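You operate a simulated robot arm through the tools that you are given. There is no shell and no other tool. Be economical: measure what you need, move in short steps, check, and stop when the job is done.

The job below is to be done with a simulated robot arm. You get a single attempt, and the scene is never put back.

Task
Shut the small pump down for storage and pull its fuse.
Fine: flow to 0 before you shut the inlet and outlet knobs; power off before the fuse comes out. Stand the fuse on the table beside its holder. Set down upright: grey fuse.

It is judged by the outcome, as a careful person would: the job done as asked, and still so three seconds after it is handed in. It fails if anything else is knocked over, pushed out of place, dropped, spilled or broken.

Robot
A 7-joint arm with a two-finger parallel gripper, fixed in place. Base frame: the origin is at the foot of the arm, x ahead of it, y to its left, z up; the work surface is at about z = 0.832. Units: m, degrees, N and s.
With the tool pointing down near the work surface it reaches from about 0.24 to 0.68 m from the base axis. Its first joint turns from -66.0 to 66.0 degrees. Payload 2.4 kg.
The tool frame sits at the grasp point between the pads (the TCP): z along the fingers, y along the line on which they close. The tips reach 0.03 m beyond it. Largest opening 0.094 m; finger width 0.028, thickness 0.01; the body of the gripper, 0.05 by 0.096 m, starts 0.055 m behind the TCP.
Orientation is that of the tool frame in the base frame, as [roll, pitch, yaw] about the fixed x, y, z axes, in that order (R = Rz(yaw) Ry(pitch) Rx(roll)). With the fingers straight down and closing along the base's y, the tool's x points along the base's -x, its y along +y and its z along -z.

Tools
- The arm moves only by the tool nudge_tool. Its argument "motion" is a list of rows, each a list of 3 entries, a list of its own where there are three numbers: the shift along the tool's x, y, z in units of 250 mm (1.0 is 250 mm), then the turn, a rotation vector about the tool's x, y, z in units of 120 degrees (1.0 is 120 degrees), then the finger opening in m, from 0 to 0.094. In form: [[[tx, ty, tz], [ax, ay, az], jaw], ...]. A call has 1 to 20 rows; each row is the pose to reach, as a shift and turn from the pose commanded when the call began, along the tool's axes at that moment. A call with a number of a shift or a turn outside -1 to 1 is refused whole. Each row takes 0.2 s and may step no farther than 0.05 m and 8.6 degrees from the row before; otherwise, or with a gripper value out of range, the whole call is refused. A pose out of reach is approached as far as the arm can. The call stops where the force on the tool passes 70 N (or 10 N more than at its start, if that is more) or the arm is blocked; 0.2 s more then pass. Each finger travels about 0.153 m/s and halts on what it meets, pressing with about 44 N; the grip force reading is that of the motor and also rises with nothing between the fingers. The clock runs only during rows and for 0.2 s after the last one: add rows that repeat a pose to give the fingers time. The reply holds the time, the measured pose of the TCP, the force on the tool along the base axes, the opening and the grip force, in the units named above and with some noise, with the torque about the TCP (base axes, N m) and any sound that the robot's microphone picked up.
- Cameras (640 x 400 px; columns grow to the right, rows downward): "scene" is fixed at [0.0526, 0.4873, 1.4491]; the picture's right is [-0.59, -0.81, 0.00], its down [-0.43, 0.31, -0.85] and it looks along [0.69, -0.50, -0.53] (base axes); focal length 358 px, centre (320, 200). "wrist" rides on the gripper at [0.076, 0.014, -0.103] in the tool frame; the picture's right is [-0.18, 0.98, 0.00], its down [-0.75, -0.14, -0.64] and it looks along [-0.63, -0.12, 0.77] (tool axes); focal length 243 px, centre (320, 200). There is no depth. A picture from a camera that has moved, and an enlarged one, comes with that camera's place and axes in the base frame and with its lens.
- camera(camera): a new picture of that camera. It takes no simulated time.
- close_up(camera, box): a new picture of the part [left, top, right, bottom] of that camera's present view, enlarged. It takes no simulated time.
- job_done(): hands the job in; it is judged then, once.

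Work in short steps. Places have to be worked out from the pictures, the camera data and where the tool is seen: move nearer, look again, correct. Check each grasp and each placing, and mend what went wrong. You have 120 turns and 64 pictures in all, those below and enlarged ones among them. Open the gripper and draw the arm clear of the work before you hand the job in, unless the task says otherwise; then end with one line.

The tools are called after "Call:" by a JSON object that holds its "name" and its "arguments". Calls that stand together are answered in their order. nudge_tool: Moves the arm, as the interface text tells. Its arguments: {"type":"object","properties":{"motion":{"type":"array"}},"required":["motion"]} The other tools are called the same way: camera (camera) takes a picture; close_up (camera, box) takes an enlarged picture of a part of a camera's view; job_done () hands the job in.

At the start:

```text
time: 0.0
position: [0.4549, -0.1362, 1.1774]
orientation: [179.9, 0.2, 179.9]
force: [0.9, 0.6, -0.3]
torque: [-0.02, -0.02, -0.02]
gripper_width: 0.094
gripper_force: 0.0
```

scene: 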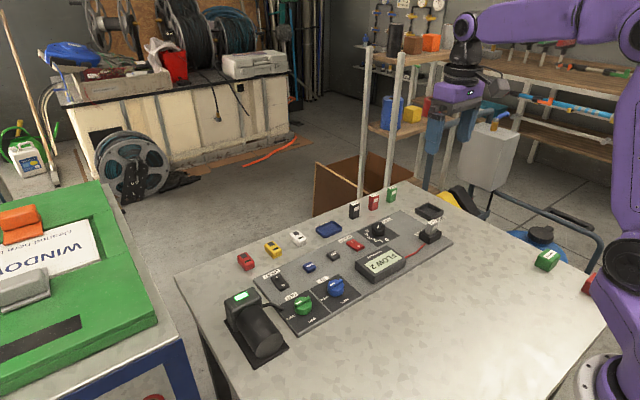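
wrist: 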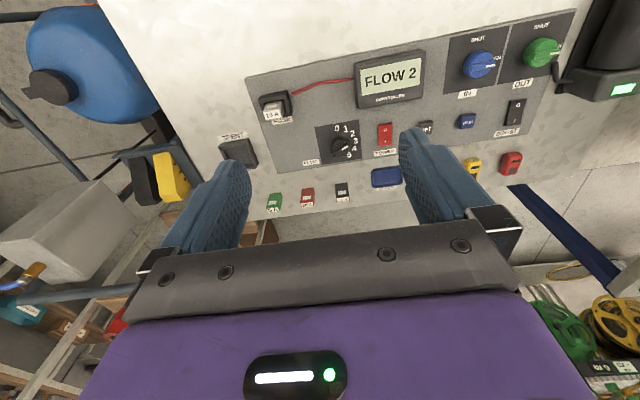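

The panel shows a flow dial, a display reading FLOW 2, a red power switch, IN/OUT knobs and a fuse holder. I'll enlarge both views to read the labels.

Call:
{"name": "close_up", "arguments": {"camera": "wrist", "box": [210, 60, 410, 185]}}

Call:
{"name": "close_up", "arguments": {"camera": "wrist", "box": [400, 0, 600, 125]}}

Call:
{"name": "close_up", "arguments": {"camera": "scene", "box": [220, 180, 460, 330]}}

```text
3.20 times, centred on (310, 122) of wrist
camera zoom: at [0.3788, -0.1227, 1.2799], right [0.18, 0.98, 0.0], down [0.75, -0.14, 0.64], along [0.63, -0.12, -0.76], focal length 776 px, centre (352, 448)
```

zoom: 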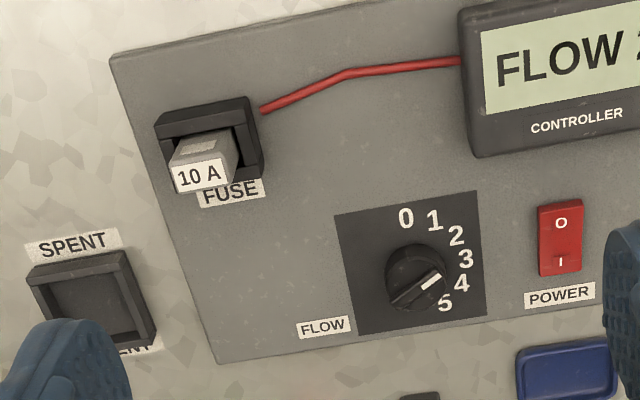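

```text
3.20 times, centred on (500, 62) of wrist
camera zoom: at [0.3788, -0.1227, 1.2799], right [0.18, 0.98, 0.0], down [0.75, -0.14, 0.64], along [0.63, -0.12, -0.76], focal length 776 px, centre (-256, 640)
```

zoom: 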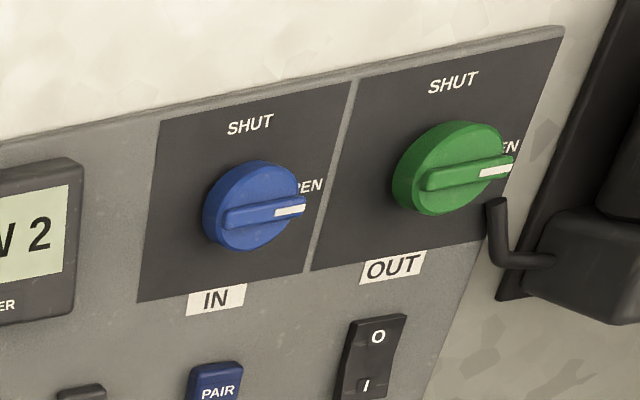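

```text
2.67 times, centred on (340, 255) of scene
camera zoom: at [0.0526, 0.4873, 1.4491], right [-0.59, -0.81, 0.0], down [-0.43, 0.31, -0.85], along [0.69, -0.5, -0.53], focal length 954 px, centre (267, 53)
```

zoom: 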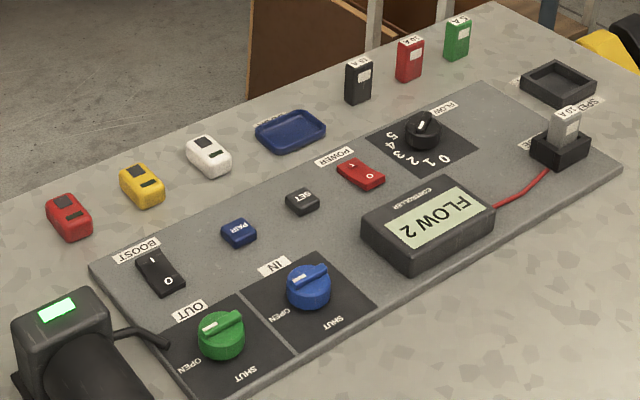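

Working from the rays, I put the flow dial near (0.605,-0.128), power near (0.60,-0.04), IN (0.504,0.103), OUT (0.503,0.19) and the fuse (0.512,-0.228). The dial needs a closer view, so I'm going lower.

Call:
{"name": "nudge_tool", "arguments": {"motion": [[[0, 0, 0.2], [0, 0, 0], 0.094], [[0, 0, 0.4], [0, 0, 0], 0.094], [[0, 0, 0.6], [0, 0, 0], 0.094], [[0, 0, 0.6], [0, 0, 0], 0.094]]}}

Call:
{"name": "camera", "arguments": {"camera": "wrist"}}

```text
time: 1.0
position: [0.4555, -0.1361, 1.0263]
orientation: [179.9, 0.2, -180.0]
force: [0.1, 0.1, -0.7]
torque: [0.01, -0.01, 0.0]
gripper_width: 0.094
gripper_force: 0.1
```

```text
58 pictures are left
camera wrist: at [0.3788, -0.1228, 1.1291], right [0.18, 0.98, 0.0], down [0.75, -0.14, 0.64], along [0.63, -0.12, -0.76], focal length 243 px, centre (320, 200)
```

wrist: 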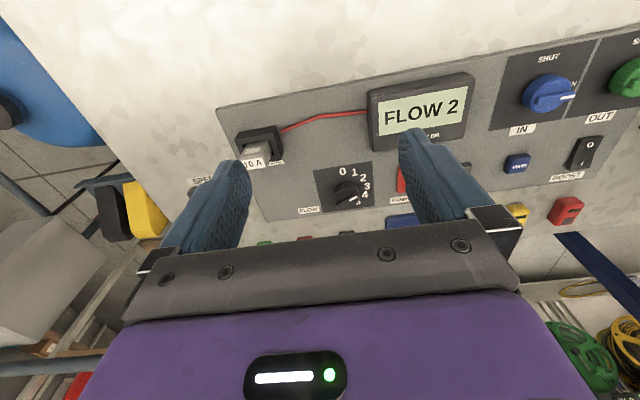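

Closer now. I'll zoom on the dial and fuse region to measure them against the earlier view.

Call:
{"name": "close_up", "arguments": {"camera": "wrist", "box": [230, 110, 390, 210]}}

Call:
{"name": "close_up", "arguments": {"camera": "scene", "box": [330, 190, 450, 265]}}

```text
4.00 times, centred on (310, 160) of wrist
camera zoom: at [0.3788, -0.1228, 1.1291], right [0.18, 0.98, 0.0], down [0.75, -0.14, 0.64], along [0.63, -0.12, -0.76], focal length 970 px, centre (360, 360)
```

zoom: 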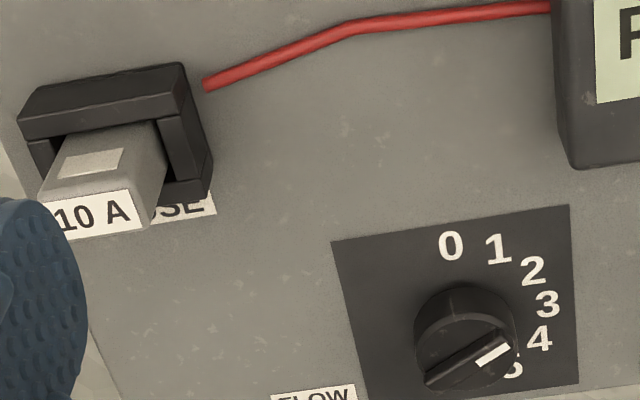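

```text
5.33 times, centred on (390, 228) of scene
camera zoom: at [0.0526, 0.4873, 1.4491], right [-0.59, -0.81, 0.0], down [-0.43, 0.31, -0.85], along [0.69, -0.5, -0.53], focal length 1908 px, centre (-53, 53)
```

zoom: 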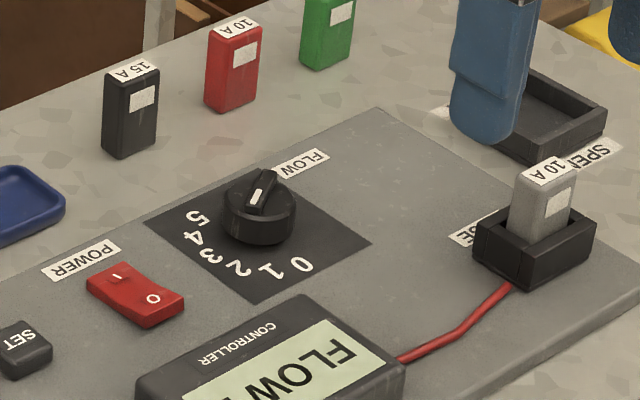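

The pointer lies at "2", the digits sit at 30° steps, and 0 is straight toward -x. The dial centre comes out near (0.608,-0.127). I'll hover above it with the gripper turned -60° so it closes across the ridge.

Call:
{"name": "nudge_tool", "arguments": {"motion": [[[-0.076, 0.005, 0.033], [0, 0, 0.0625], 0.07], [[-0.152, 0.009, 0.066], [0, 0, 0.125], 0.07], [[-0.228, 0.014, 0.1], [0, 0, 0.1875], 0.07], [[-0.305, 0.018, 0.133], [0, 0, 0.25], 0.07], [[-0.381, 0.023, 0.166], [0, 0, 0.3125], 0.07], [[-0.457, 0.027, 0.2], [0, 0, 0.375], 0.07], [[-0.533, 0.032, 0.233], [0, 0, 0.4375], 0.07], [[-0.61, 0.036, 0.266], [0, 0, 0.5], 0.07], [[-0.61, 0.036, 0.266], [0, 0, 0.5], 0.07]]}}

Call:
{"name": "camera", "arguments": {"camera": "wrist"}}

```text
time: 3.0
position: [0.6074, -0.1297, 0.9607]
orientation: [179.9, -0.1, 119.8]
force: [0.0, -0.7, 0.2]
torque: [0.01, -0.01, -0.01]
gripper_width: 0.0698
gripper_force: 0.3
```

```text
55 pictures are left
camera wrist: at [0.5818, -0.056, 1.0633], right [0.94, 0.33, 0.0], down [0.25, -0.72, 0.64], along [0.21, -0.6, -0.77], focal length 243 px, centre (320, 200)
```

wrist: 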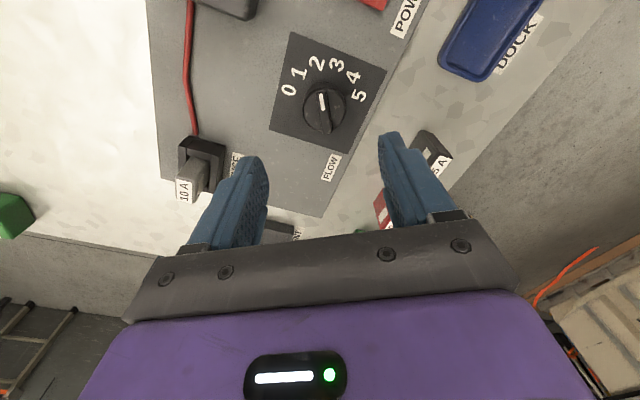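

The dial sits between the fingers with about 5 mm of offset toward +y. I'll fix that and lower over it.

Call:
{"name": "nudge_tool", "arguments": {"motion": [[[0.02, 0.01, 0.1], [0, 0, 0], 0.06], [[0.02, 0.01, 0.2], [0, 0, 0], 0.06], [[0.02, 0.01, 0.26], [0, 0, 0], 0.06], [[0.02, 0.01, 0.3], [0, 0, 0], 0.06], [[0.02, 0.01, 0.324], [0, 0, 0], 0.06], [[0.02, 0.01, 0.324], [0, 0, 0], 0.06]]}}

Call:
{"name": "close_up", "arguments": {"camera": "wrist", "box": [200, 80, 440, 230]}}

Call:
{"name": "close_up", "arguments": {"camera": "scene", "box": [330, 190, 450, 265]}}

```text
time: 4.4
position: [0.608, -0.1214, 0.8806]
orientation: [179.8, 0.0, 120.1]
force: [-0.3, -0.2, -0.4]
torque: [-0.01, -0.03, -0.01]
gripper_width: 0.0604
gripper_force: 0.1
```

```text
2.67 times, centred on (320, 155) of wrist
camera zoom: at [0.5822, -0.0484, 0.983], right [0.94, 0.33, 0.0], down [0.25, -0.72, 0.64], along [0.22, -0.6, -0.77], focal length 647 px, centre (320, 320)
```

zoom: 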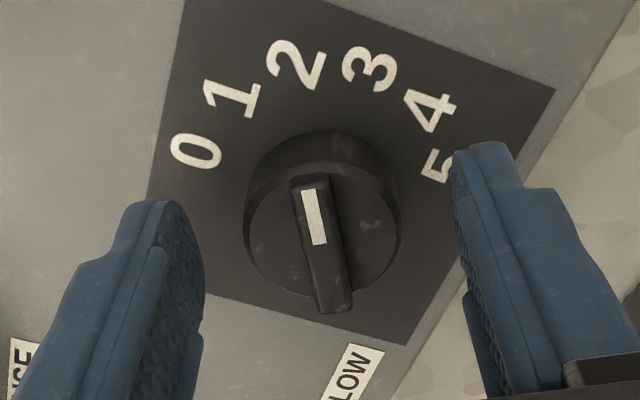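

```text
5.33 times, centred on (390, 228) of scene
camera zoom: at [0.0526, 0.4873, 1.4491], right [-0.59, -0.81, 0.0], down [-0.43, 0.31, -0.85], along [0.69, -0.5, -0.53], focal length 1908 px, centre (-53, 53)
```

zoom: 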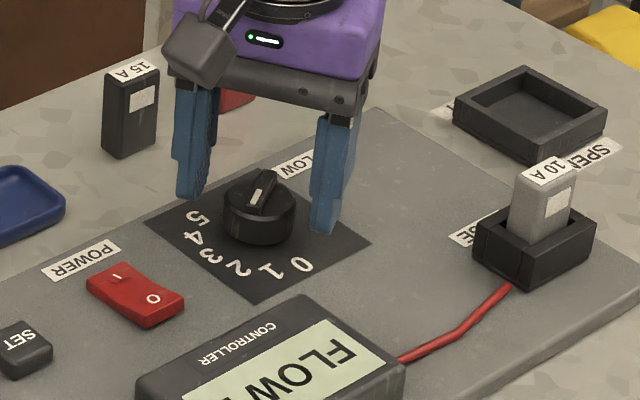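

The fingers straddle the dial, about 4 mm too far along tool +x. I'll correct that, drop 4 mm, and close on the dial.

Call:
{"name": "nudge_tool", "arguments": {"motion": [[[-0.016, 0, 0.008], [0, 0, 0], 0.06], [[-0.016, 0, 0.016], [0, 0, 0], 0.06], [[-0.016, 0, 0.016], [0, 0, 0], 0.045], [[-0.016, 0, 0.016], [0, 0, 0], 0.03], [[-0.016, 0, 0.016], [0, 0, 0], 0.02], [[-0.016, 0, 0.016], [0, 0, 0], 0.02]]}}

Call:
{"name": "close_up", "arguments": {"camera": "wrist", "box": [200, 80, 440, 230]}}

```text
time: 5.8
position: [0.6102, -0.1246, 0.8765]
orientation: [179.7, 0.0, 120.0]
force: [0.0, -0.6, 0.6]
torque: [-0.2, 0.26, 0.01]
gripper_width: 0.0377
gripper_force: 45.5
```

```text
2.67 times, centred on (320, 155) of wrist
camera zoom: at [0.5843, -0.0523, 0.9788], right [0.94, 0.33, 0.0], down [0.25, -0.72, 0.64], along [0.22, -0.6, -0.77], focal length 647 px, centre (320, 320)
```

zoom: 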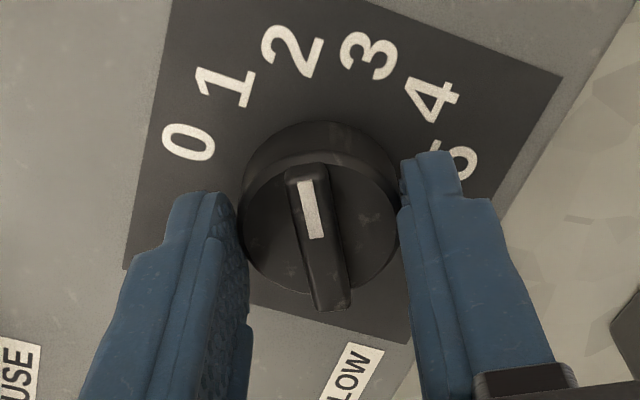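

It holds the 37.7 mm dial body. Now the dial goes 60° counterclockwise, toward 0.

Call:
{"name": "nudge_tool", "arguments": {"motion": [[[0, 0, 0], [0, 0, -0.0625], 0.02], [[0, 0, 0], [0, 0, -0.125], 0.02], [[0, 0, 0], [0, 0, -0.1875], 0.02], [[0, 0, 0], [0, 0, -0.25], 0.02], [[0, 0, 0], [0, 0, -0.3125], 0.02], [[0, 0, 0], [0, 0, -0.375], 0.02], [[0, 0, 0], [0, 0, -0.4375], 0.02], [[0, 0, 0], [0, 0, -0.5], 0.02], [[0, 0, 0], [0, 0, -0.5], 0.02]]}}

Call:
{"name": "camera", "arguments": {"camera": "wrist"}}

```text
time: 7.8
position: [0.6096, -0.1248, 0.8767]
orientation: [-180.0, 0.2, -179.9]
force: [-7.3, -4.4, -3.6]
torque: [-0.39, -0.67, -0.06]
gripper_width: 0.0373
gripper_force: 45.2
```

```text
51 pictures are left
camera wrist: at [0.5338, -0.1115, 0.9787], right [0.18, 0.98, 0.0], down [0.75, -0.14, 0.64], along [0.63, -0.12, -0.77], focal length 243 px, centre (320, 200)
```

wrist: 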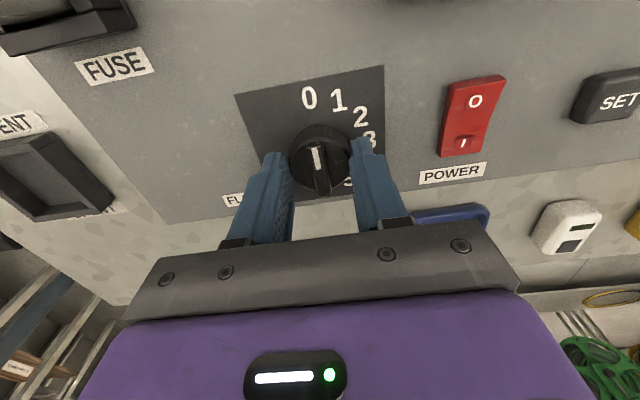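

The pointer turned toward 0. I'll open, back off straight up, then check the display and pointer.

Call:
{"name": "nudge_tool", "arguments": {"motion": [[[0, 0, 0], [0, 0, 0], 0.06], [[0, 0, 0], [0, 0, 0], 0.06], [[0, 0, -0.1], [0, 0, 0], 0.06], [[0, 0, -0.25], [0, 0, 0], 0.06], [[0, 0, -0.4], [0, 0, 0], 0.06], [[0, 0, -0.4], [0, 0, 0], 0.06]]}}

Call:
{"name": "camera", "arguments": {"camera": "wrist"}}

Call:
{"name": "close_up", "arguments": {"camera": "scene", "box": [220, 180, 460, 330]}}

```text
time: 9.2
position: [0.6105, -0.1225, 0.9753]
orientation: [179.9, 0.1, -179.9]
force: [-0.1, 1.0, -0.9]
torque: [0.02, 0.0, 0.03]
gripper_width: 0.0599
gripper_force: 0.0
```

```text
50 pictures are left
camera wrist: at [0.534, -0.1086, 1.0783], right [0.18, 0.98, 0.0], down [0.75, -0.14, 0.64], along [0.63, -0.12, -0.77], focal length 243 px, centre (320, 200)
```

wrist: 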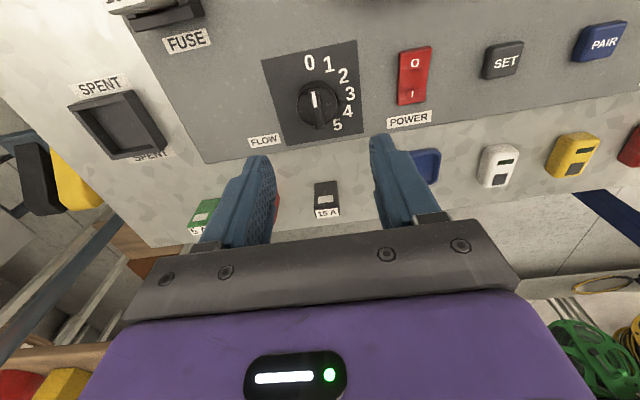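

```text
2.67 times, centred on (340, 255) of scene
camera zoom: at [0.0526, 0.4873, 1.4491], right [-0.59, -0.81, 0.0], down [-0.43, 0.31, -0.85], along [0.69, -0.5, -0.53], focal length 954 px, centre (267, 53)
```

zoom: 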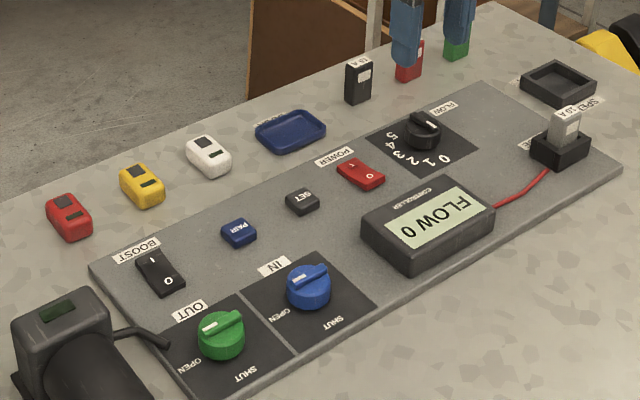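

The display reads FLOW 0. Next is the IN knob: I'll hover over (0.504, 0.103), turned -90° so the fingers close across its ridge.

Call:
{"name": "nudge_tool", "arguments": {"motion": [[[0.035, 0.075, 0], [0, 0, 0.0625], 0.08], [[0.071, 0.15, 0], [0, 0, 0.125], 0.08], [[0.106, 0.225, 0], [0, 0, 0.1875], 0.08], [[0.142, 0.3, 0], [0, 0, 0.25], 0.08], [[0.177, 0.376, 0], [0, 0, 0.3125], 0.08], [[0.213, 0.451, 0], [0, 0, 0.375], 0.08], [[0.248, 0.526, 0], [0, 0, 0.4375], 0.08], [[0.284, 0.601, 0], [0, 0, 0.5], 0.08], [[0.32, 0.676, 0], [0, 0, 0.5625], 0.08], [[0.355, 0.752, 0], [0, 0, 0.625], 0.08], [[0.39, 0.827, 0], [0, 0, 0.6875], 0.08], [[0.426, 0.902, 0], [0, 0, 0.75], 0.08], [[0.426, 0.902, 0], [0, 0, 0.75], 0.08]]}}

Call:
{"name": "camera", "arguments": {"camera": "wrist"}}

```text
time: 12.0
position: [0.5036, 0.1015, 0.9769]
orientation: [179.9, -0.2, 89.9]
force: [-0.6, 0.8, 0.0]
torque: [-0.04, 0.03, 0.01]
gripper_width: 0.0798
gripper_force: 0.0
```

```text
48 pictures are left
camera wrist: at [0.517, 0.1769, 1.0791], right [0.98, -0.19, 0.0], down [-0.14, -0.75, 0.64], along [-0.12, -0.63, -0.77], focal length 243 px, centre (320, 200)
```

wrist: 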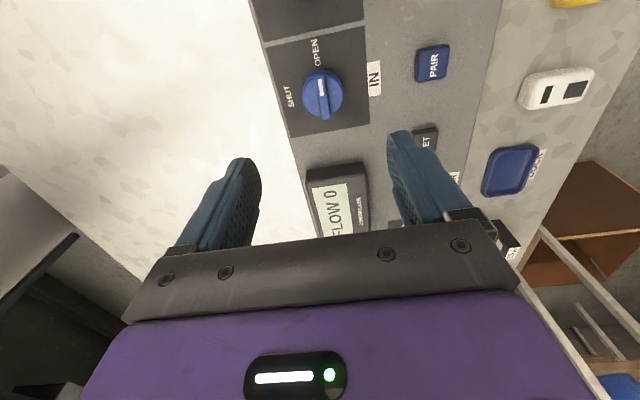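

The view puts the IN knob at (0.506, 0.1155). I'll correct by 14 mm and lower most of the way to check.

Call:
{"name": "nudge_tool", "arguments": {"motion": [[[0.056, 0.01, 0.08], [0, 0, 0], 0.065], [[0.056, 0.01, 0.2], [0, 0, 0], 0.065], [[0.056, 0.01, 0.3], [0, 0, 0], 0.065], [[0.056, 0.01, 0.38], [0, 0, 0], 0.065], [[0.056, 0.01, 0.38], [0, 0, 0], 0.065]]}}

Call:
{"name": "close_up", "arguments": {"camera": "wrist", "box": [200, 80, 440, 230]}}

```text
time: 13.2
position: [0.5075, 0.1148, 0.8806]
orientation: [179.8, -0.1, 90.1]
force: [-0.1, 1.3, -1.2]
torque: [-0.02, -0.02, 0.0]
gripper_width: 0.0648
gripper_force: 0.0
```

```text
2.67 times, centred on (320, 155) of wrist
camera zoom: at [0.5223, 0.1904, 0.9839], right [0.98, -0.18, 0.0], down [-0.14, -0.75, 0.64], along [-0.12, -0.63, -0.77], focal length 647 px, centre (320, 320)
```

zoom: 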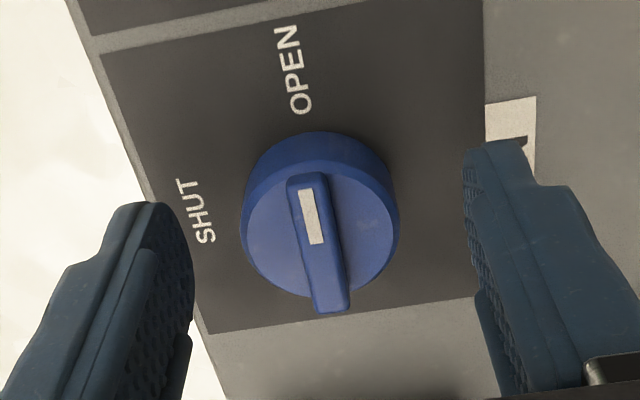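

Centred to within a few millimetres. I'll drop 4 mm, trim, and grip.

Call:
{"name": "nudge_tool", "arguments": {"motion": [[[-0.01, -0.006, 0.016], [0, 0, 0], 0.065], [[-0.01, -0.006, 0.016], [0, 0, 0], 0.05], [[-0.01, -0.006, 0.016], [0, 0, 0], 0.035], [[-0.01, -0.006, 0.016], [0, 0, 0], 0.02], [[-0.01, -0.006, 0.016], [0, 0, 0], 0.02], [[-0.01, -0.006, 0.016], [0, 0, 0], 0.02]]}}

```text
time: 14.6
position: [0.5072, 0.1124, 0.8775]
orientation: [179.6, -0.1, 90.1]
force: [14.2, -0.7, -5.2]
torque: [0.13, -0.19, 0.04]
gripper_width: 0.0377
gripper_force: 45.4
```

Gripped at 37.7 mm, with a small sideways load from a 1–2 mm offset. I'll ease that off and turn +90° to SHUT.

Call:
{"name": "nudge_tool", "arguments": {"motion": [[[0, 0.006, 0], [0, 0, 0], 0.02], [[0, 0.006, 0], [0, 0, -0.0625], 0.02], [[0, 0.006, 0], [0, 0, -0.125], 0.02], [[0, 0.006, 0], [0, 0, -0.1875], 0.02], [[0, 0.006, 0], [0, 0, -0.25], 0.02], [[0, 0.006, 0], [0, 0, -0.3125], 0.02], [[0, 0.006, 0], [0, 0, -0.375], 0.02], [[0, 0.006, 0], [0, 0, -0.4375], 0.02], [[0, 0.006, 0], [0, 0, -0.5], 0.02], [[0, 0.006, 0], [0, 0, -0.5625], 0.02], [[0, 0.006, 0], [0, 0, -0.625], 0.02], [[0, 0.006, 0], [0, 0, -0.6875], 0.02], [[0, 0.006, 0], [0, 0, -0.75], 0.02], [[0, 0.006, 0], [0, 0, -0.75], 0.02]]}}

Call:
{"name": "camera", "arguments": {"camera": "wrist"}}

```text
time: 17.6
position: [0.5058, 0.1093, 0.8789]
orientation: [180.0, -0.1, -179.9]
force: [-16.7, -19.7, 23.4]
torque: [-0.49, -0.28, -0.14]
gripper_width: 0.0374
gripper_force: 45.1
```

```text
46 pictures are left
camera wrist: at [0.4291, 0.1237, 0.9806], right [0.18, 0.98, 0.0], down [0.75, -0.14, 0.64], along [0.63, -0.12, -0.77], focal length 243 px, centre (320, 200)
```

wrist: 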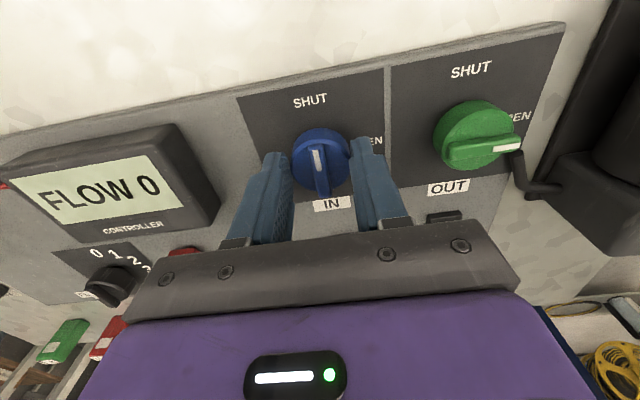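

The knob is turned to SHUT; there is some side load because my centre is about 3 mm off in y. I'll release, go up, and look.

Call:
{"name": "nudge_tool", "arguments": {"motion": [[[0, 0, 0], [0, 0, 0], 0.06], [[0, 0, 0], [0, 0, 0], 0.06], [[0, 0, -0.1], [0, 0, 0], 0.06], [[0, 0, -0.25], [0, 0, 0], 0.06], [[0, 0, -0.4], [0, 0, 0], 0.06], [[0, 0, -0.4], [0, 0, 0], 0.06]]}}

Call:
{"name": "close_up", "arguments": {"camera": "wrist", "box": [240, 30, 560, 230]}}

Call:
{"name": "close_up", "arguments": {"camera": "scene", "box": [200, 240, 440, 390]}}

```text
time: 19.0
position: [0.5067, 0.1138, 0.979]
orientation: [179.9, 0.2, -180.0]
force: [0.4, -0.5, 0.4]
torque: [0.01, 0.03, -0.02]
gripper_width: 0.0598
gripper_force: 0.1
```

```text
2.00 times, centred on (400, 130) of wrist
camera zoom: at [0.4316, 0.1271, 1.0822], right [0.18, 0.98, 0.0], down [0.75, -0.14, 0.64], along [0.63, -0.12, -0.77], focal length 485 px, centre (160, 340)
```

zoom: 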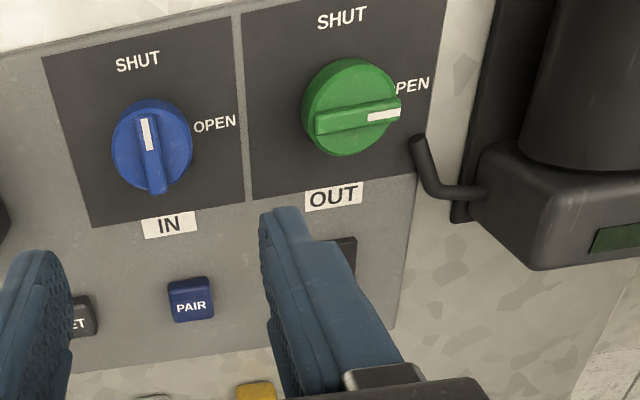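

```text
2.67 times, centred on (320, 315) of scene
camera zoom: at [0.0526, 0.4873, 1.4491], right [-0.59, -0.81, 0.0], down [-0.43, 0.31, -0.85], along [0.69, -0.5, -0.53], focal length 954 px, centre (320, -107)
```

zoom: 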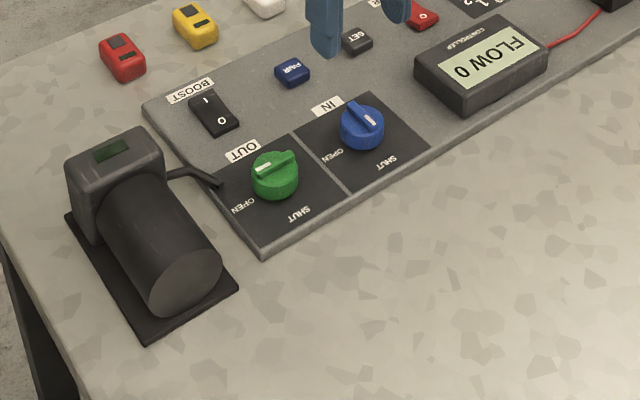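

IN is shut. OUT is around (0.507, 0.196), with a pipe beside it toward +x/+y that my fingers must not sweep through. So I'll grip starting with the closing line at about 107°, ending at 197°, and hover there for a look first.

Call:
{"name": "nudge_tool", "arguments": {"motion": [[[0, 0.11, 0], [0, 0, -0.047], 0.06], [[0, 0.22, 0], [0, 0, -0.094], 0.06], [[0, 0.329, 0], [0, 0, -0.142], 0.06], [[0, 0.329, 0], [0, 0, -0.142], 0.06]]}}

Call:
{"name": "camera", "arguments": {"camera": "wrist"}}

Call:
{"name": "close_up", "arguments": {"camera": "scene", "box": [200, 270, 360, 370]}}

```text
time: 20.0
position: [0.5068, 0.194, 0.9782]
orientation: [180.0, 0.2, -162.9]
force: [-0.4, -0.2, 0.4]
torque: [0.01, -0.02, -0.01]
gripper_width: 0.0601
gripper_force: 0.1
```

```text
43 pictures are left
camera wrist: at [0.4298, 0.1843, 1.0813], right [-0.11, 0.99, 0.0], down [0.76, 0.09, 0.64], along [0.64, 0.07, -0.76], focal length 243 px, centre (320, 200)
```

wrist: 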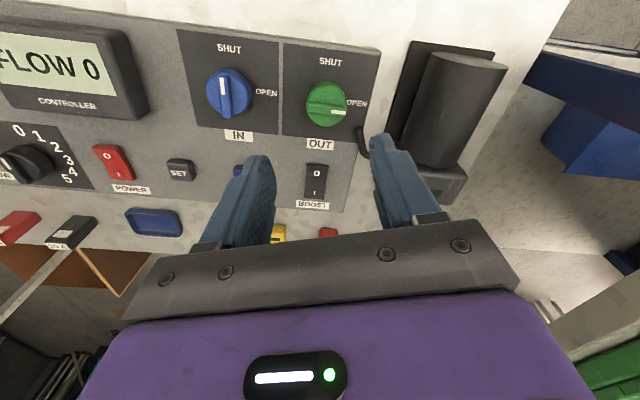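

```text
4.00 times, centred on (280, 320) of scene
camera zoom: at [0.0525, 0.4873, 1.4491], right [-0.59, -0.81, 0.0], down [-0.43, 0.31, -0.85], along [0.69, -0.5, -0.53], focal length 1431 px, centre (480, -280)
```

zoom: 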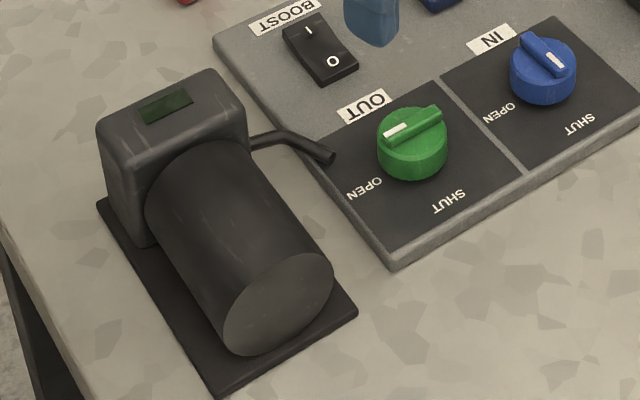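

OUT centre is about (0.507, 0.197). The pipe tip is near (0.535, 0.232) and the pump body starts at y≥0.26, so there is room. I'll back the closing line off to 100° and lower.

Call:
{"name": "nudge_tool", "arguments": {"motion": [[[-0.004, 0.012, 0.05], [0, 0, 0.058], 0.055], [[-0.004, 0.012, 0.18], [0, 0, 0.058], 0.055], [[-0.004, 0.012, 0.28], [0, 0, 0.058], 0.055], [[-0.004, 0.012, 0.36], [0, 0, 0.058], 0.055], [[-0.004, 0.012, 0.36], [0, 0, 0.058], 0.055]]}}

Call:
{"name": "camera", "arguments": {"camera": "wrist"}}

Call:
{"name": "close_up", "arguments": {"camera": "scene", "box": [200, 270, 360, 370]}}

```text
time: 21.2
position: [0.5074, 0.1967, 0.889]
orientation: [-180.0, 0.2, -169.9]
force: [0.0, -1.1, 0.8]
torque: [0.01, 0.0, 0.01]
gripper_width: 0.0549
gripper_force: 0.0
```

```text
41 pictures are left
camera wrist: at [0.4299, 0.1967, 0.9902], right [0.01, 1.0, 0.0], down [0.76, -0.01, 0.64], along [0.64, 0.0, -0.76], focal length 243 px, centre (320, 200)
```

wrist: 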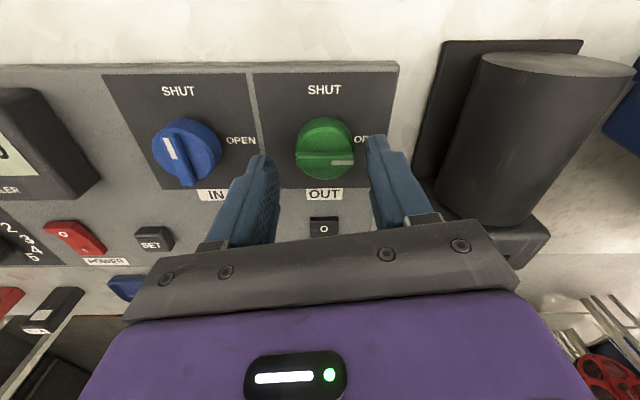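

```text
4.00 times, centred on (280, 320) of scene
camera zoom: at [0.0526, 0.4873, 1.4491], right [-0.59, -0.81, 0.0], down [-0.43, 0.31, -0.85], along [0.69, -0.5, -0.53], focal length 1431 px, centre (480, -280)
```

zoom: 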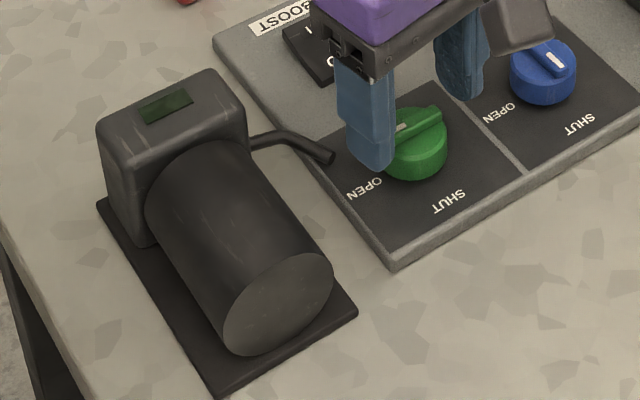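

Clear of the pipe and centred. I'll lower the last 11.5 mm and close.

Call:
{"name": "nudge_tool", "arguments": {"motion": [[[0, 0.004, 0.024], [0, 0, 0], 0.055], [[0, 0.004, 0.046], [0, 0, 0], 0.055], [[0, 0.004, 0.046], [0, 0, 0], 0.04], [[0, 0.004, 0.046], [0, 0, 0], 0.025], [[0, 0.004, 0.046], [0, 0, 0], 0.02], [[0, 0.004, 0.046], [0, 0, 0], 0.02]]}}

```text
time: 22.6
position: [0.5067, 0.1987, 0.8757]
orientation: [179.9, 0.1, -169.7]
force: [-2.3, 12.8, -4.0]
torque: [0.41, -0.17, 0.06]
gripper_width: 0.0371
gripper_force: 45.3
```

It's gripped at 37.1 mm. I'll trim 1.5 mm and turn +90°.

Call:
{"name": "nudge_tool", "arguments": {"motion": [[[0, 0.006, 0], [0, 0, 0], 0.02], [[0, 0.006, 0], [0, 0, -0.0625], 0.02], [[0, 0.006, 0], [0, 0, -0.125], 0.02], [[0, 0.006, 0], [0, 0, -0.1875], 0.02], [[0, 0.006, 0], [0, 0, -0.25], 0.02], [[0, 0.006, 0], [0, 0, -0.3125], 0.02], [[0, 0.006, 0], [0, 0, -0.375], 0.02], [[0, 0.006, 0], [0, 0, -0.4375], 0.02], [[0, 0.006, 0], [0, 0, -0.5], 0.02], [[0, 0.006, 0], [0, 0, -0.5625], 0.02], [[0, 0.006, 0], [0, 0, -0.625], 0.02], [[0, 0.006, 0], [0, 0, -0.6875], 0.02], [[0, 0.006, 0], [0, 0, -0.75], 0.02], [[0, 0.006, 0], [0, 0, -0.75], 0.02]]}}

Call:
{"name": "camera", "arguments": {"camera": "wrist"}}

```text
time: 25.6
position: [0.5068, 0.2001, 0.8757]
orientation: [-179.6, 0.1, -79.8]
force: [21.1, -1.9, -12.2]
torque: [0.64, -0.03, 0.0]
gripper_width: 0.037
gripper_force: 44.4
```

```text
39 pictures are left
camera wrist: at [0.5063, 0.121, 0.9785], right [-1.0, 0.01, -0.01], down [0.0, 0.76, 0.64], along [0.01, 0.64, -0.76], focal length 243 px, centre (320, 200)
```

wrist: 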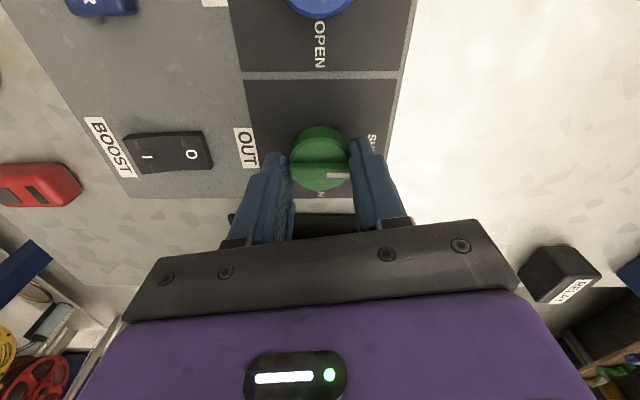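

The OUT pointer now faces SHUT. I'll open slightly and lift straight up.

Call:
{"name": "nudge_tool", "arguments": {"motion": [[[0, 0, 0], [0, 0, 0], 0.05], [[0, 0, 0], [0, 0, 0], 0.05], [[0, 0, -0.1], [0, 0, 0], 0.05], [[0, 0, -0.25], [0, 0, 0], 0.05], [[0, 0, -0.45], [0, 0, 0], 0.05], [[0, 0, -0.45], [0, 0, 0], 0.05]]}}

Call:
{"name": "close_up", "arguments": {"camera": "scene", "box": [220, 200, 460, 350]}}

```text
time: 27.0
position: [0.5053, 0.199, 0.9883]
orientation: [-179.9, 0.1, -79.9]
force: [-0.7, 0.7, 0.1]
torque: [-0.03, 0.02, 0.0]
gripper_width: 0.0504
gripper_force: 0.1
```

```text
2.67 times, centred on (340, 275) of scene
camera zoom: at [0.0526, 0.4873, 1.4491], right [-0.59, -0.81, 0.0], down [-0.43, 0.31, -0.85], along [0.69, -0.5, -0.53], focal length 954 px, centre (267, 0)
```

zoom: 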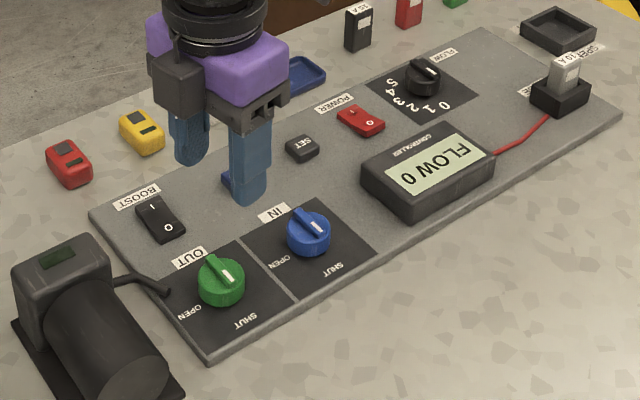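

Both knobs point to SHUT. Next, power: I'll hover near the O end of the red rocker with the fingers closed, closing line along x.

Call:
{"name": "nudge_tool", "arguments": {"motion": [[[0.125, -0.019, 0], [0, 0, 0.01], 0.03], [[0.25, -0.037, 0], [0, 0, 0.02], 0.01], [[0.375, -0.056, 0], [0, 0, 0.03], 0], [[0.5, -0.075, 0], [0, 0, 0.04], 0], [[0.625, -0.093, 0], [0, 0, 0.05], 0], [[0.75, -0.112, 0], [0, 0, 0.06], 0], [[0.875, -0.13, 0], [0, 0, 0.07], 0], [[0.997, -0.149, 0], [0, 0, 0.083], 0], [[0.997, -0.149, 0], [0, 0, 0.083], 0]]}}

Call:
{"name": "camera", "arguments": {"camera": "wrist"}}

```text
time: 29.0
position: [0.5832, -0.0389, 0.9898]
orientation: [-179.8, 0.1, -89.9]
force: [1.3, 0.0, 0.9]
torque: [0.02, -0.04, 0.05]
gripper_width: 0.0
gripper_force: 32.3
```

```text
37 pictures are left
camera wrist: at [0.5698, -0.1159, 1.0915], right [-0.98, 0.18, 0.0], down [0.14, 0.75, 0.64], along [0.12, 0.63, -0.77], focal length 243 px, centre (320, 200)
```

wrist: 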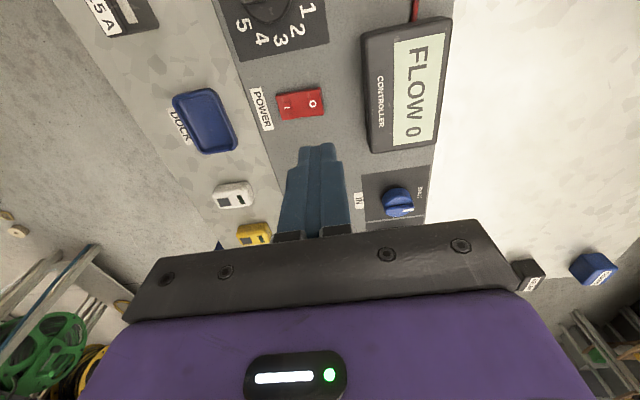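

The O end of the rocker is around (0.591, -0.035). I'll line up and stop just above it.

Call:
{"name": "nudge_tool", "arguments": {"motion": [[[-0.02, -0.028, 0.1], [0, 0, 0], 0], [[-0.02, -0.028, 0.2], [0, 0, 0], 0], [[-0.02, -0.028, 0.28], [0, 0, 0], 0], [[-0.02, -0.028, 0.35], [0, 0, 0], 0], [[-0.02, -0.028, 0.35], [0, 0, 0], 0]]}}

Call:
{"name": "close_up", "arguments": {"camera": "wrist", "box": [200, 80, 440, 230]}}

Call:
{"name": "close_up", "arguments": {"camera": "scene", "box": [300, 200, 420, 275]}}

```text
time: 30.2
position: [0.5927, -0.0347, 0.9027]
orientation: [-179.8, 0.1, -89.9]
force: [0.1, 0.4, -0.4]
torque: [0.01, 0.0, -0.06]
gripper_width: 0.0001
gripper_force: 33.1
```

```text
2.67 times, centred on (320, 155) of wrist
camera zoom: at [0.5784, -0.1112, 1.0045], right [-0.98, 0.18, 0.0], down [0.14, 0.75, 0.64], along [0.12, 0.63, -0.77], focal length 647 px, centre (320, 320)
```

zoom: 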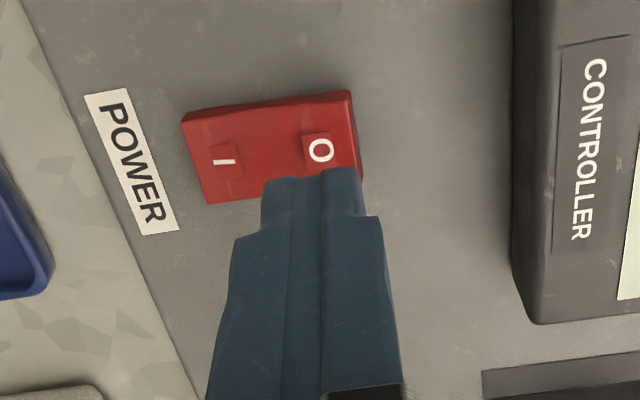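

```text
5.33 times, centred on (360, 238) of scene
camera zoom: at [0.0526, 0.4873, 1.4491], right [-0.59, -0.81, 0.0], down [-0.43, 0.31, -0.85], along [0.69, -0.5, -0.53], focal length 1908 px, centre (107, 0)
```

zoom: 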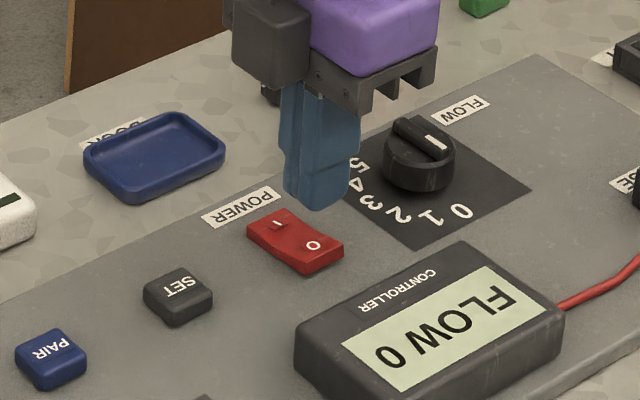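

The tip is over the O half but about 8 mm too far in +y. I'll shift it -8 mm in y and -4 mm in x, then press down in small steps.

Call:
{"name": "nudge_tool", "arguments": {"motion": [[[0.032, 0.016, 0], [0, 0, 0], 0], [[0.032, 0.016, 0.03], [0, 0, 0], 0], [[0.032, 0.016, 0.05], [0, 0, 0], 0], [[0.032, 0.016, 0.06], [0, 0, 0], 0], [[0.032, 0.016, 0.07], [0, 0, 0], 0]]}}

Call:
{"name": "close_up", "arguments": {"camera": "wrist", "box": [200, 80, 440, 230]}}

```text
time: 31.4
position: [0.5883, -0.0417, 0.884]
orientation: [-179.8, 0.1, -89.9]
force: [0.2, 0.2, 0.4]
torque: [0.02, 0.01, 0.01]
gripper_width: 0.0001
gripper_force: 32.8
```

```text
2.67 times, centred on (320, 155) of wrist
camera zoom: at [0.5748, -0.1185, 0.9859], right [-0.98, 0.18, 0.0], down [0.14, 0.75, 0.64], along [0.12, 0.63, -0.77], focal length 647 px, centre (320, 320)
```

zoom: 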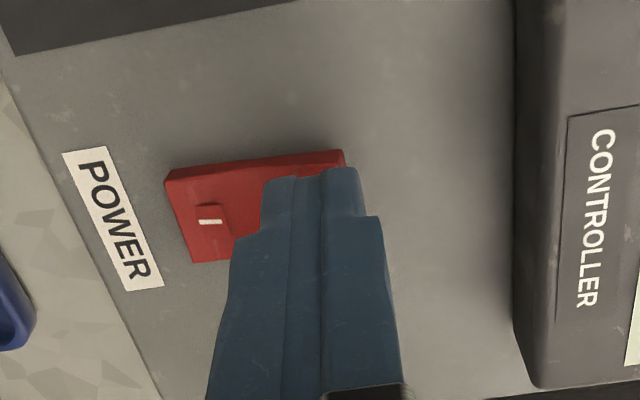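

No contact yet, and the tip is well placed over O. I'll keep pressing in small steps.

Call:
{"name": "nudge_tool", "arguments": {"motion": [[[0, 0, 0.01], [0, 0, 0], 0], [[0, 0, 0.02], [0, 0, 0], 0], [[0, 0, 0.028], [0, 0, 0], 0]]}}

Call:
{"name": "close_up", "arguments": {"camera": "wrist", "box": [200, 80, 440, 230]}}

```text
time: 32.2
position: [0.5872, -0.042, 0.8756]
orientation: [-179.8, 0.2, -89.8]
force: [0.3, 0.4, 0.5]
torque: [-0.04, 0.02, -0.04]
gripper_width: 0.0
gripper_force: 33.1
```

```text
2.67 times, centred on (320, 155) of wrist
camera zoom: at [0.5745, -0.1179, 0.9794], right [-0.98, 0.18, 0.0], down [0.14, 0.75, 0.64], along [0.12, 0.63, -0.77], focal length 647 px, centre (320, 320)
```

zoom: 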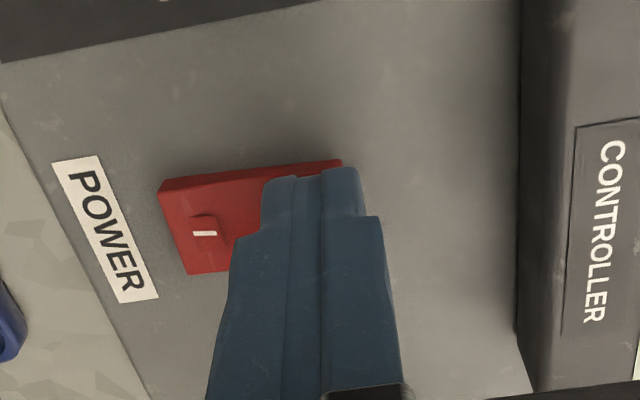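

Still no contact force at tip z of about 0.846. I'll go down a little more.

Call:
{"name": "nudge_tool", "arguments": {"motion": [[[0, 0, 0.008], [0, 0, 0], 0], [[0, 0, 0.016], [0, 0, 0], 0], [[0, 0, 0.02], [0, 0, 0], 0]]}}

Call:
{"name": "close_up", "arguments": {"camera": "scene", "box": [300, 200, 420, 275]}}

```text
time: 33.0
position: [0.5886, -0.0411, 0.8735]
orientation: [-179.8, 0.1, -89.8]
force: [-1.1, 0.3, 0.6]
torque: [-0.03, 0.02, -0.01]
gripper_width: 0.0
gripper_force: 33.0
```

```text
5.33 times, centred on (360, 238) of scene
camera zoom: at [0.0525, 0.4873, 1.4491], right [-0.59, -0.81, 0.0], down [-0.43, 0.31, -0.85], along [0.69, -0.5, -0.53], focal length 1908 px, centre (107, 0)
```

zoom: 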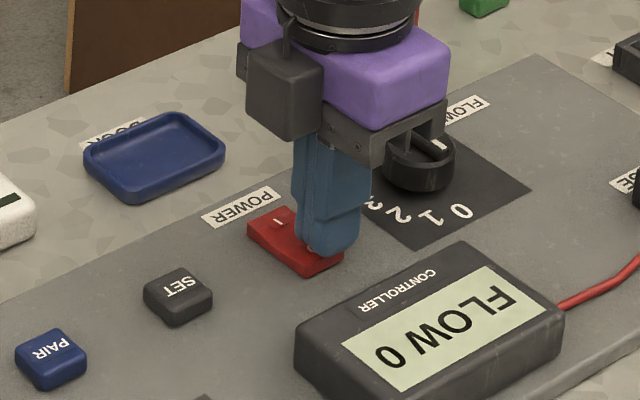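

Force is still about zero. I'll press a further 4 mm in 1 mm steps.

Call:
{"name": "nudge_tool", "arguments": {"motion": [[[0, 0, 0.004], [0, 0, 0], 0], [[0, 0, 0.008], [0, 0, 0], 0], [[0, 0, 0.012], [0, 0, 0], 0], [[0, 0, 0.016], [0, 0, 0], 0]]}}

```text
time: 34.0
position: [0.5891, -0.0414, 0.8698]
orientation: [-179.6, 0.1, -89.8]
force: [-11.4, 1.9, 37.8]
torque: [0.18, 0.01, 0.06]
gripper_width: 0.0
gripper_force: 33.3
```

Contact at 38 N. I'll lift off and look at the rocker.

Call:
{"name": "nudge_tool", "arguments": {"motion": [[[0, 0, -0.04], [0, 0, 0], 0], [[0, 0, -0.2], [0, 0, 0], 0], [[0.1, 0, -0.4], [0, 0, 0], 0], [[0.2, 0, -0.4], [0, 0, 0], 0]]}}

Call:
{"name": "close_up", "arguments": {"camera": "scene", "box": [300, 200, 420, 275]}}

Call:
{"name": "close_up", "arguments": {"camera": "wrist", "box": [200, 80, 440, 230]}}

```text
refused: row 3 steps farther than a row can; nothing moved
```

```text
5.33 times, centred on (360, 238) of scene
camera zoom: at [0.0515, 0.4874, 1.4491], right [-0.59, -0.81, 0.0], down [-0.42, 0.31, -0.85], along [0.69, -0.5, -0.53], focal length 1908 px, centre (107, 0)
```

zoom: 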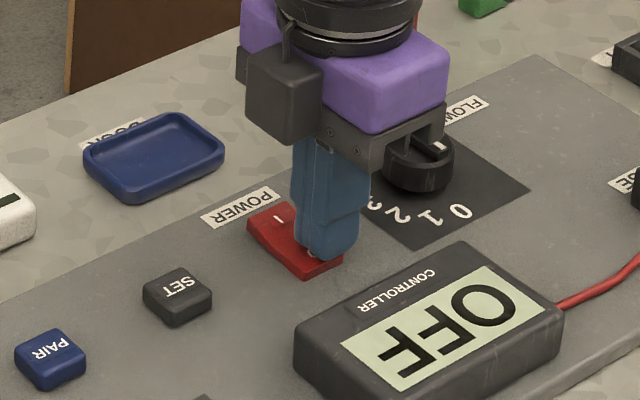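

```text
2.67 times, centred on (320, 155) of wrist
camera zoom: at [0.5747, -0.1182, 0.9726], right [-0.98, 0.18, -0.01], down [0.13, 0.75, 0.64], along [0.12, 0.63, -0.77], focal length 647 px, centre (320, 320)
```

zoom: 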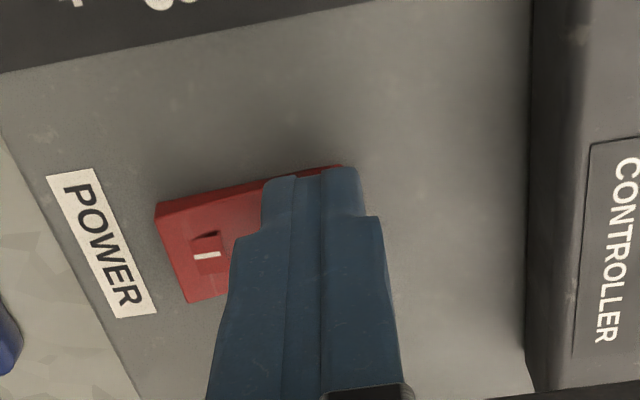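

The display shows OFF. I'll lift, turn back to a yaw of 180° and hover near the fuse.

Call:
{"name": "nudge_tool", "arguments": {"motion": [[[0, 0, -0.05], [0, 0, 0], 0], [[0, 0, -0.2], [0, 0, 0], 0], [[0, 0, -0.36], [0, 0, 0.0625], 0], [[0, 0, -0.52], [0, 0, 0.125], 0.03], [[0.07, 0.03, -0.52], [0, 0, 0.1875], 0.06], [[0.14, 0.06, -0.52], [0, 0, 0.25], 0.06], [[0.21, 0.1, -0.52], [0, 0, 0.3125], 0.06], [[0.3, 0.14, -0.52], [0, 0, 0.375], 0.06], [[0.39, 0.18, -0.52], [0, 0, 0.4375], 0.06], [[0.48, 0.23, -0.52], [0, 0, 0.5], 0.06], [[0.57, 0.27, -0.52], [0, 0, 0.5625], 0.06], [[0.66, 0.31, -0.52], [0, 0, 0.625], 0.06], [[0.72, 0.34, -0.52], [0, 0, 0.6875], 0.06], [[0.748, 0.356, -0.52], [0, 0, 0.75], 0.06], [[0.748, 0.356, -0.52], [0, 0, 0.75], 0.06]]}}

Call:
{"name": "camera", "arguments": {"camera": "wrist"}}

Call:
{"name": "close_up", "arguments": {"camera": "scene", "box": [340, 190, 460, 265]}}

```text
time: 37.2
position: [0.499, -0.23, 0.9969]
orientation: [179.9, 0.2, -179.8]
force: [-0.1, 0.6, -0.7]
torque: [0.05, 0.04, 0.01]
gripper_width: 0.0602
gripper_force: 0.1
```

```text
29 pictures are left
camera wrist: at [0.4232, -0.2162, 1.099], right [0.18, 0.98, 0.0], down [0.75, -0.14, 0.64], along [0.63, -0.12, -0.76], focal length 243 px, centre (320, 200)
```

wrist: 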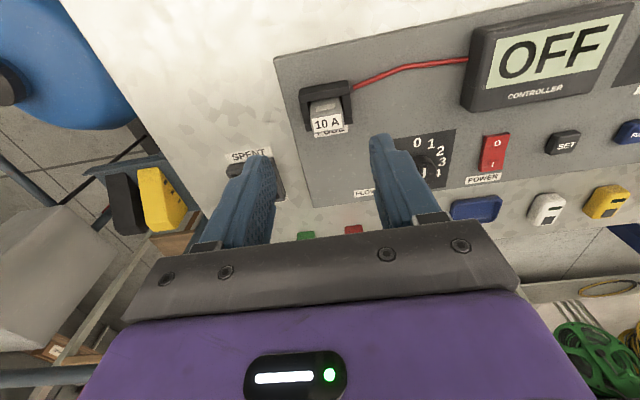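

```text
5.33 times, centred on (400, 228) of scene
camera zoom: at [0.0526, 0.4873, 1.4491], right [-0.59, -0.81, 0.0], down [-0.43, 0.31, -0.85], along [0.69, -0.5, -0.53], focal length 1908 px, centre (-107, 53)
```

zoom: 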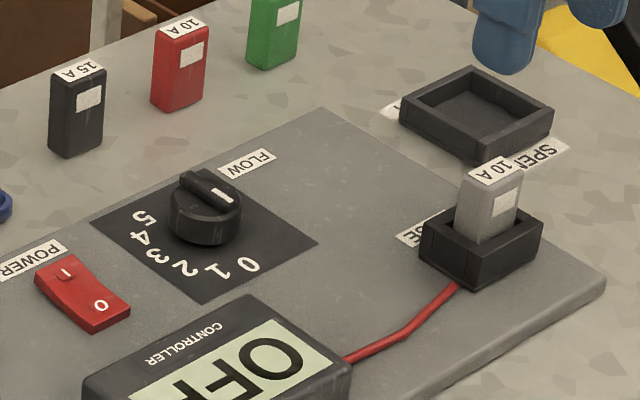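

The fuse stands in its holder near (0.513, -0.226), wide along y, top at about z 0.893. I'll position over it with the tips just above the fuse top and check.

Call:
{"name": "nudge_tool", "arguments": {"motion": [[[-0.03, 0.01, 0.08], [0, 0, 0], 0.06], [[-0.052, 0.016, 0.16], [0, 0, 0], 0.06], [[-0.052, 0.016, 0.24], [0, 0, 0], 0.06], [[-0.052, 0.016, 0.24], [0, 0, 0], 0.06]]}}

Call:
{"name": "close_up", "arguments": {"camera": "wrist", "box": [200, 80, 440, 230]}}

Call:
{"name": "close_up", "arguments": {"camera": "scene", "box": [370, 180, 490, 255]}}

```text
time: 38.2
position: [0.5125, -0.224, 0.9374]
orientation: [179.9, 0.2, -179.8]
force: [0.9, 0.2, 0.6]
torque: [-0.01, -0.02, 0.01]
gripper_width: 0.0602
gripper_force: 0.0
```

```text
2.67 times, centred on (320, 155) of wrist
camera zoom: at [0.4369, -0.2106, 1.0402], right [0.18, 0.98, 0.0], down [0.75, -0.14, 0.64], along [0.63, -0.12, -0.76], focal length 647 px, centre (320, 320)
```

zoom: 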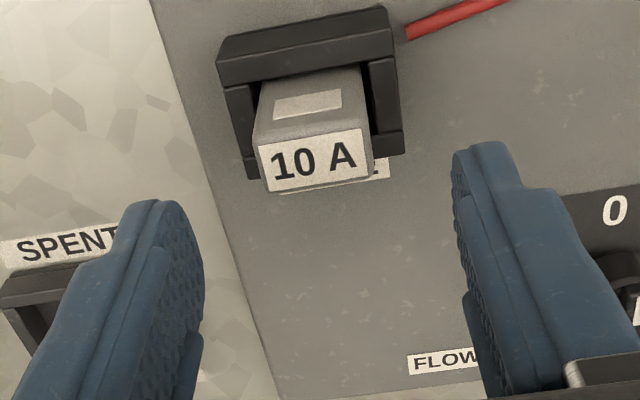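

```text
5.33 times, centred on (430, 218) of scene
camera zoom: at [0.0526, 0.4873, 1.4491], right [-0.59, -0.81, 0.0], down [-0.43, 0.31, -0.85], along [0.69, -0.5, -0.53], focal length 1908 px, centre (-267, 107)
```

zoom: 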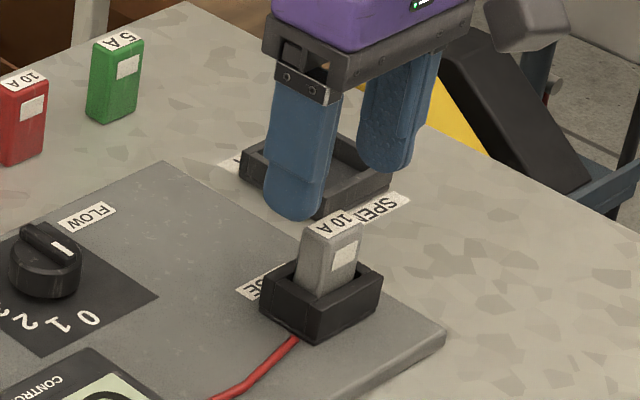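

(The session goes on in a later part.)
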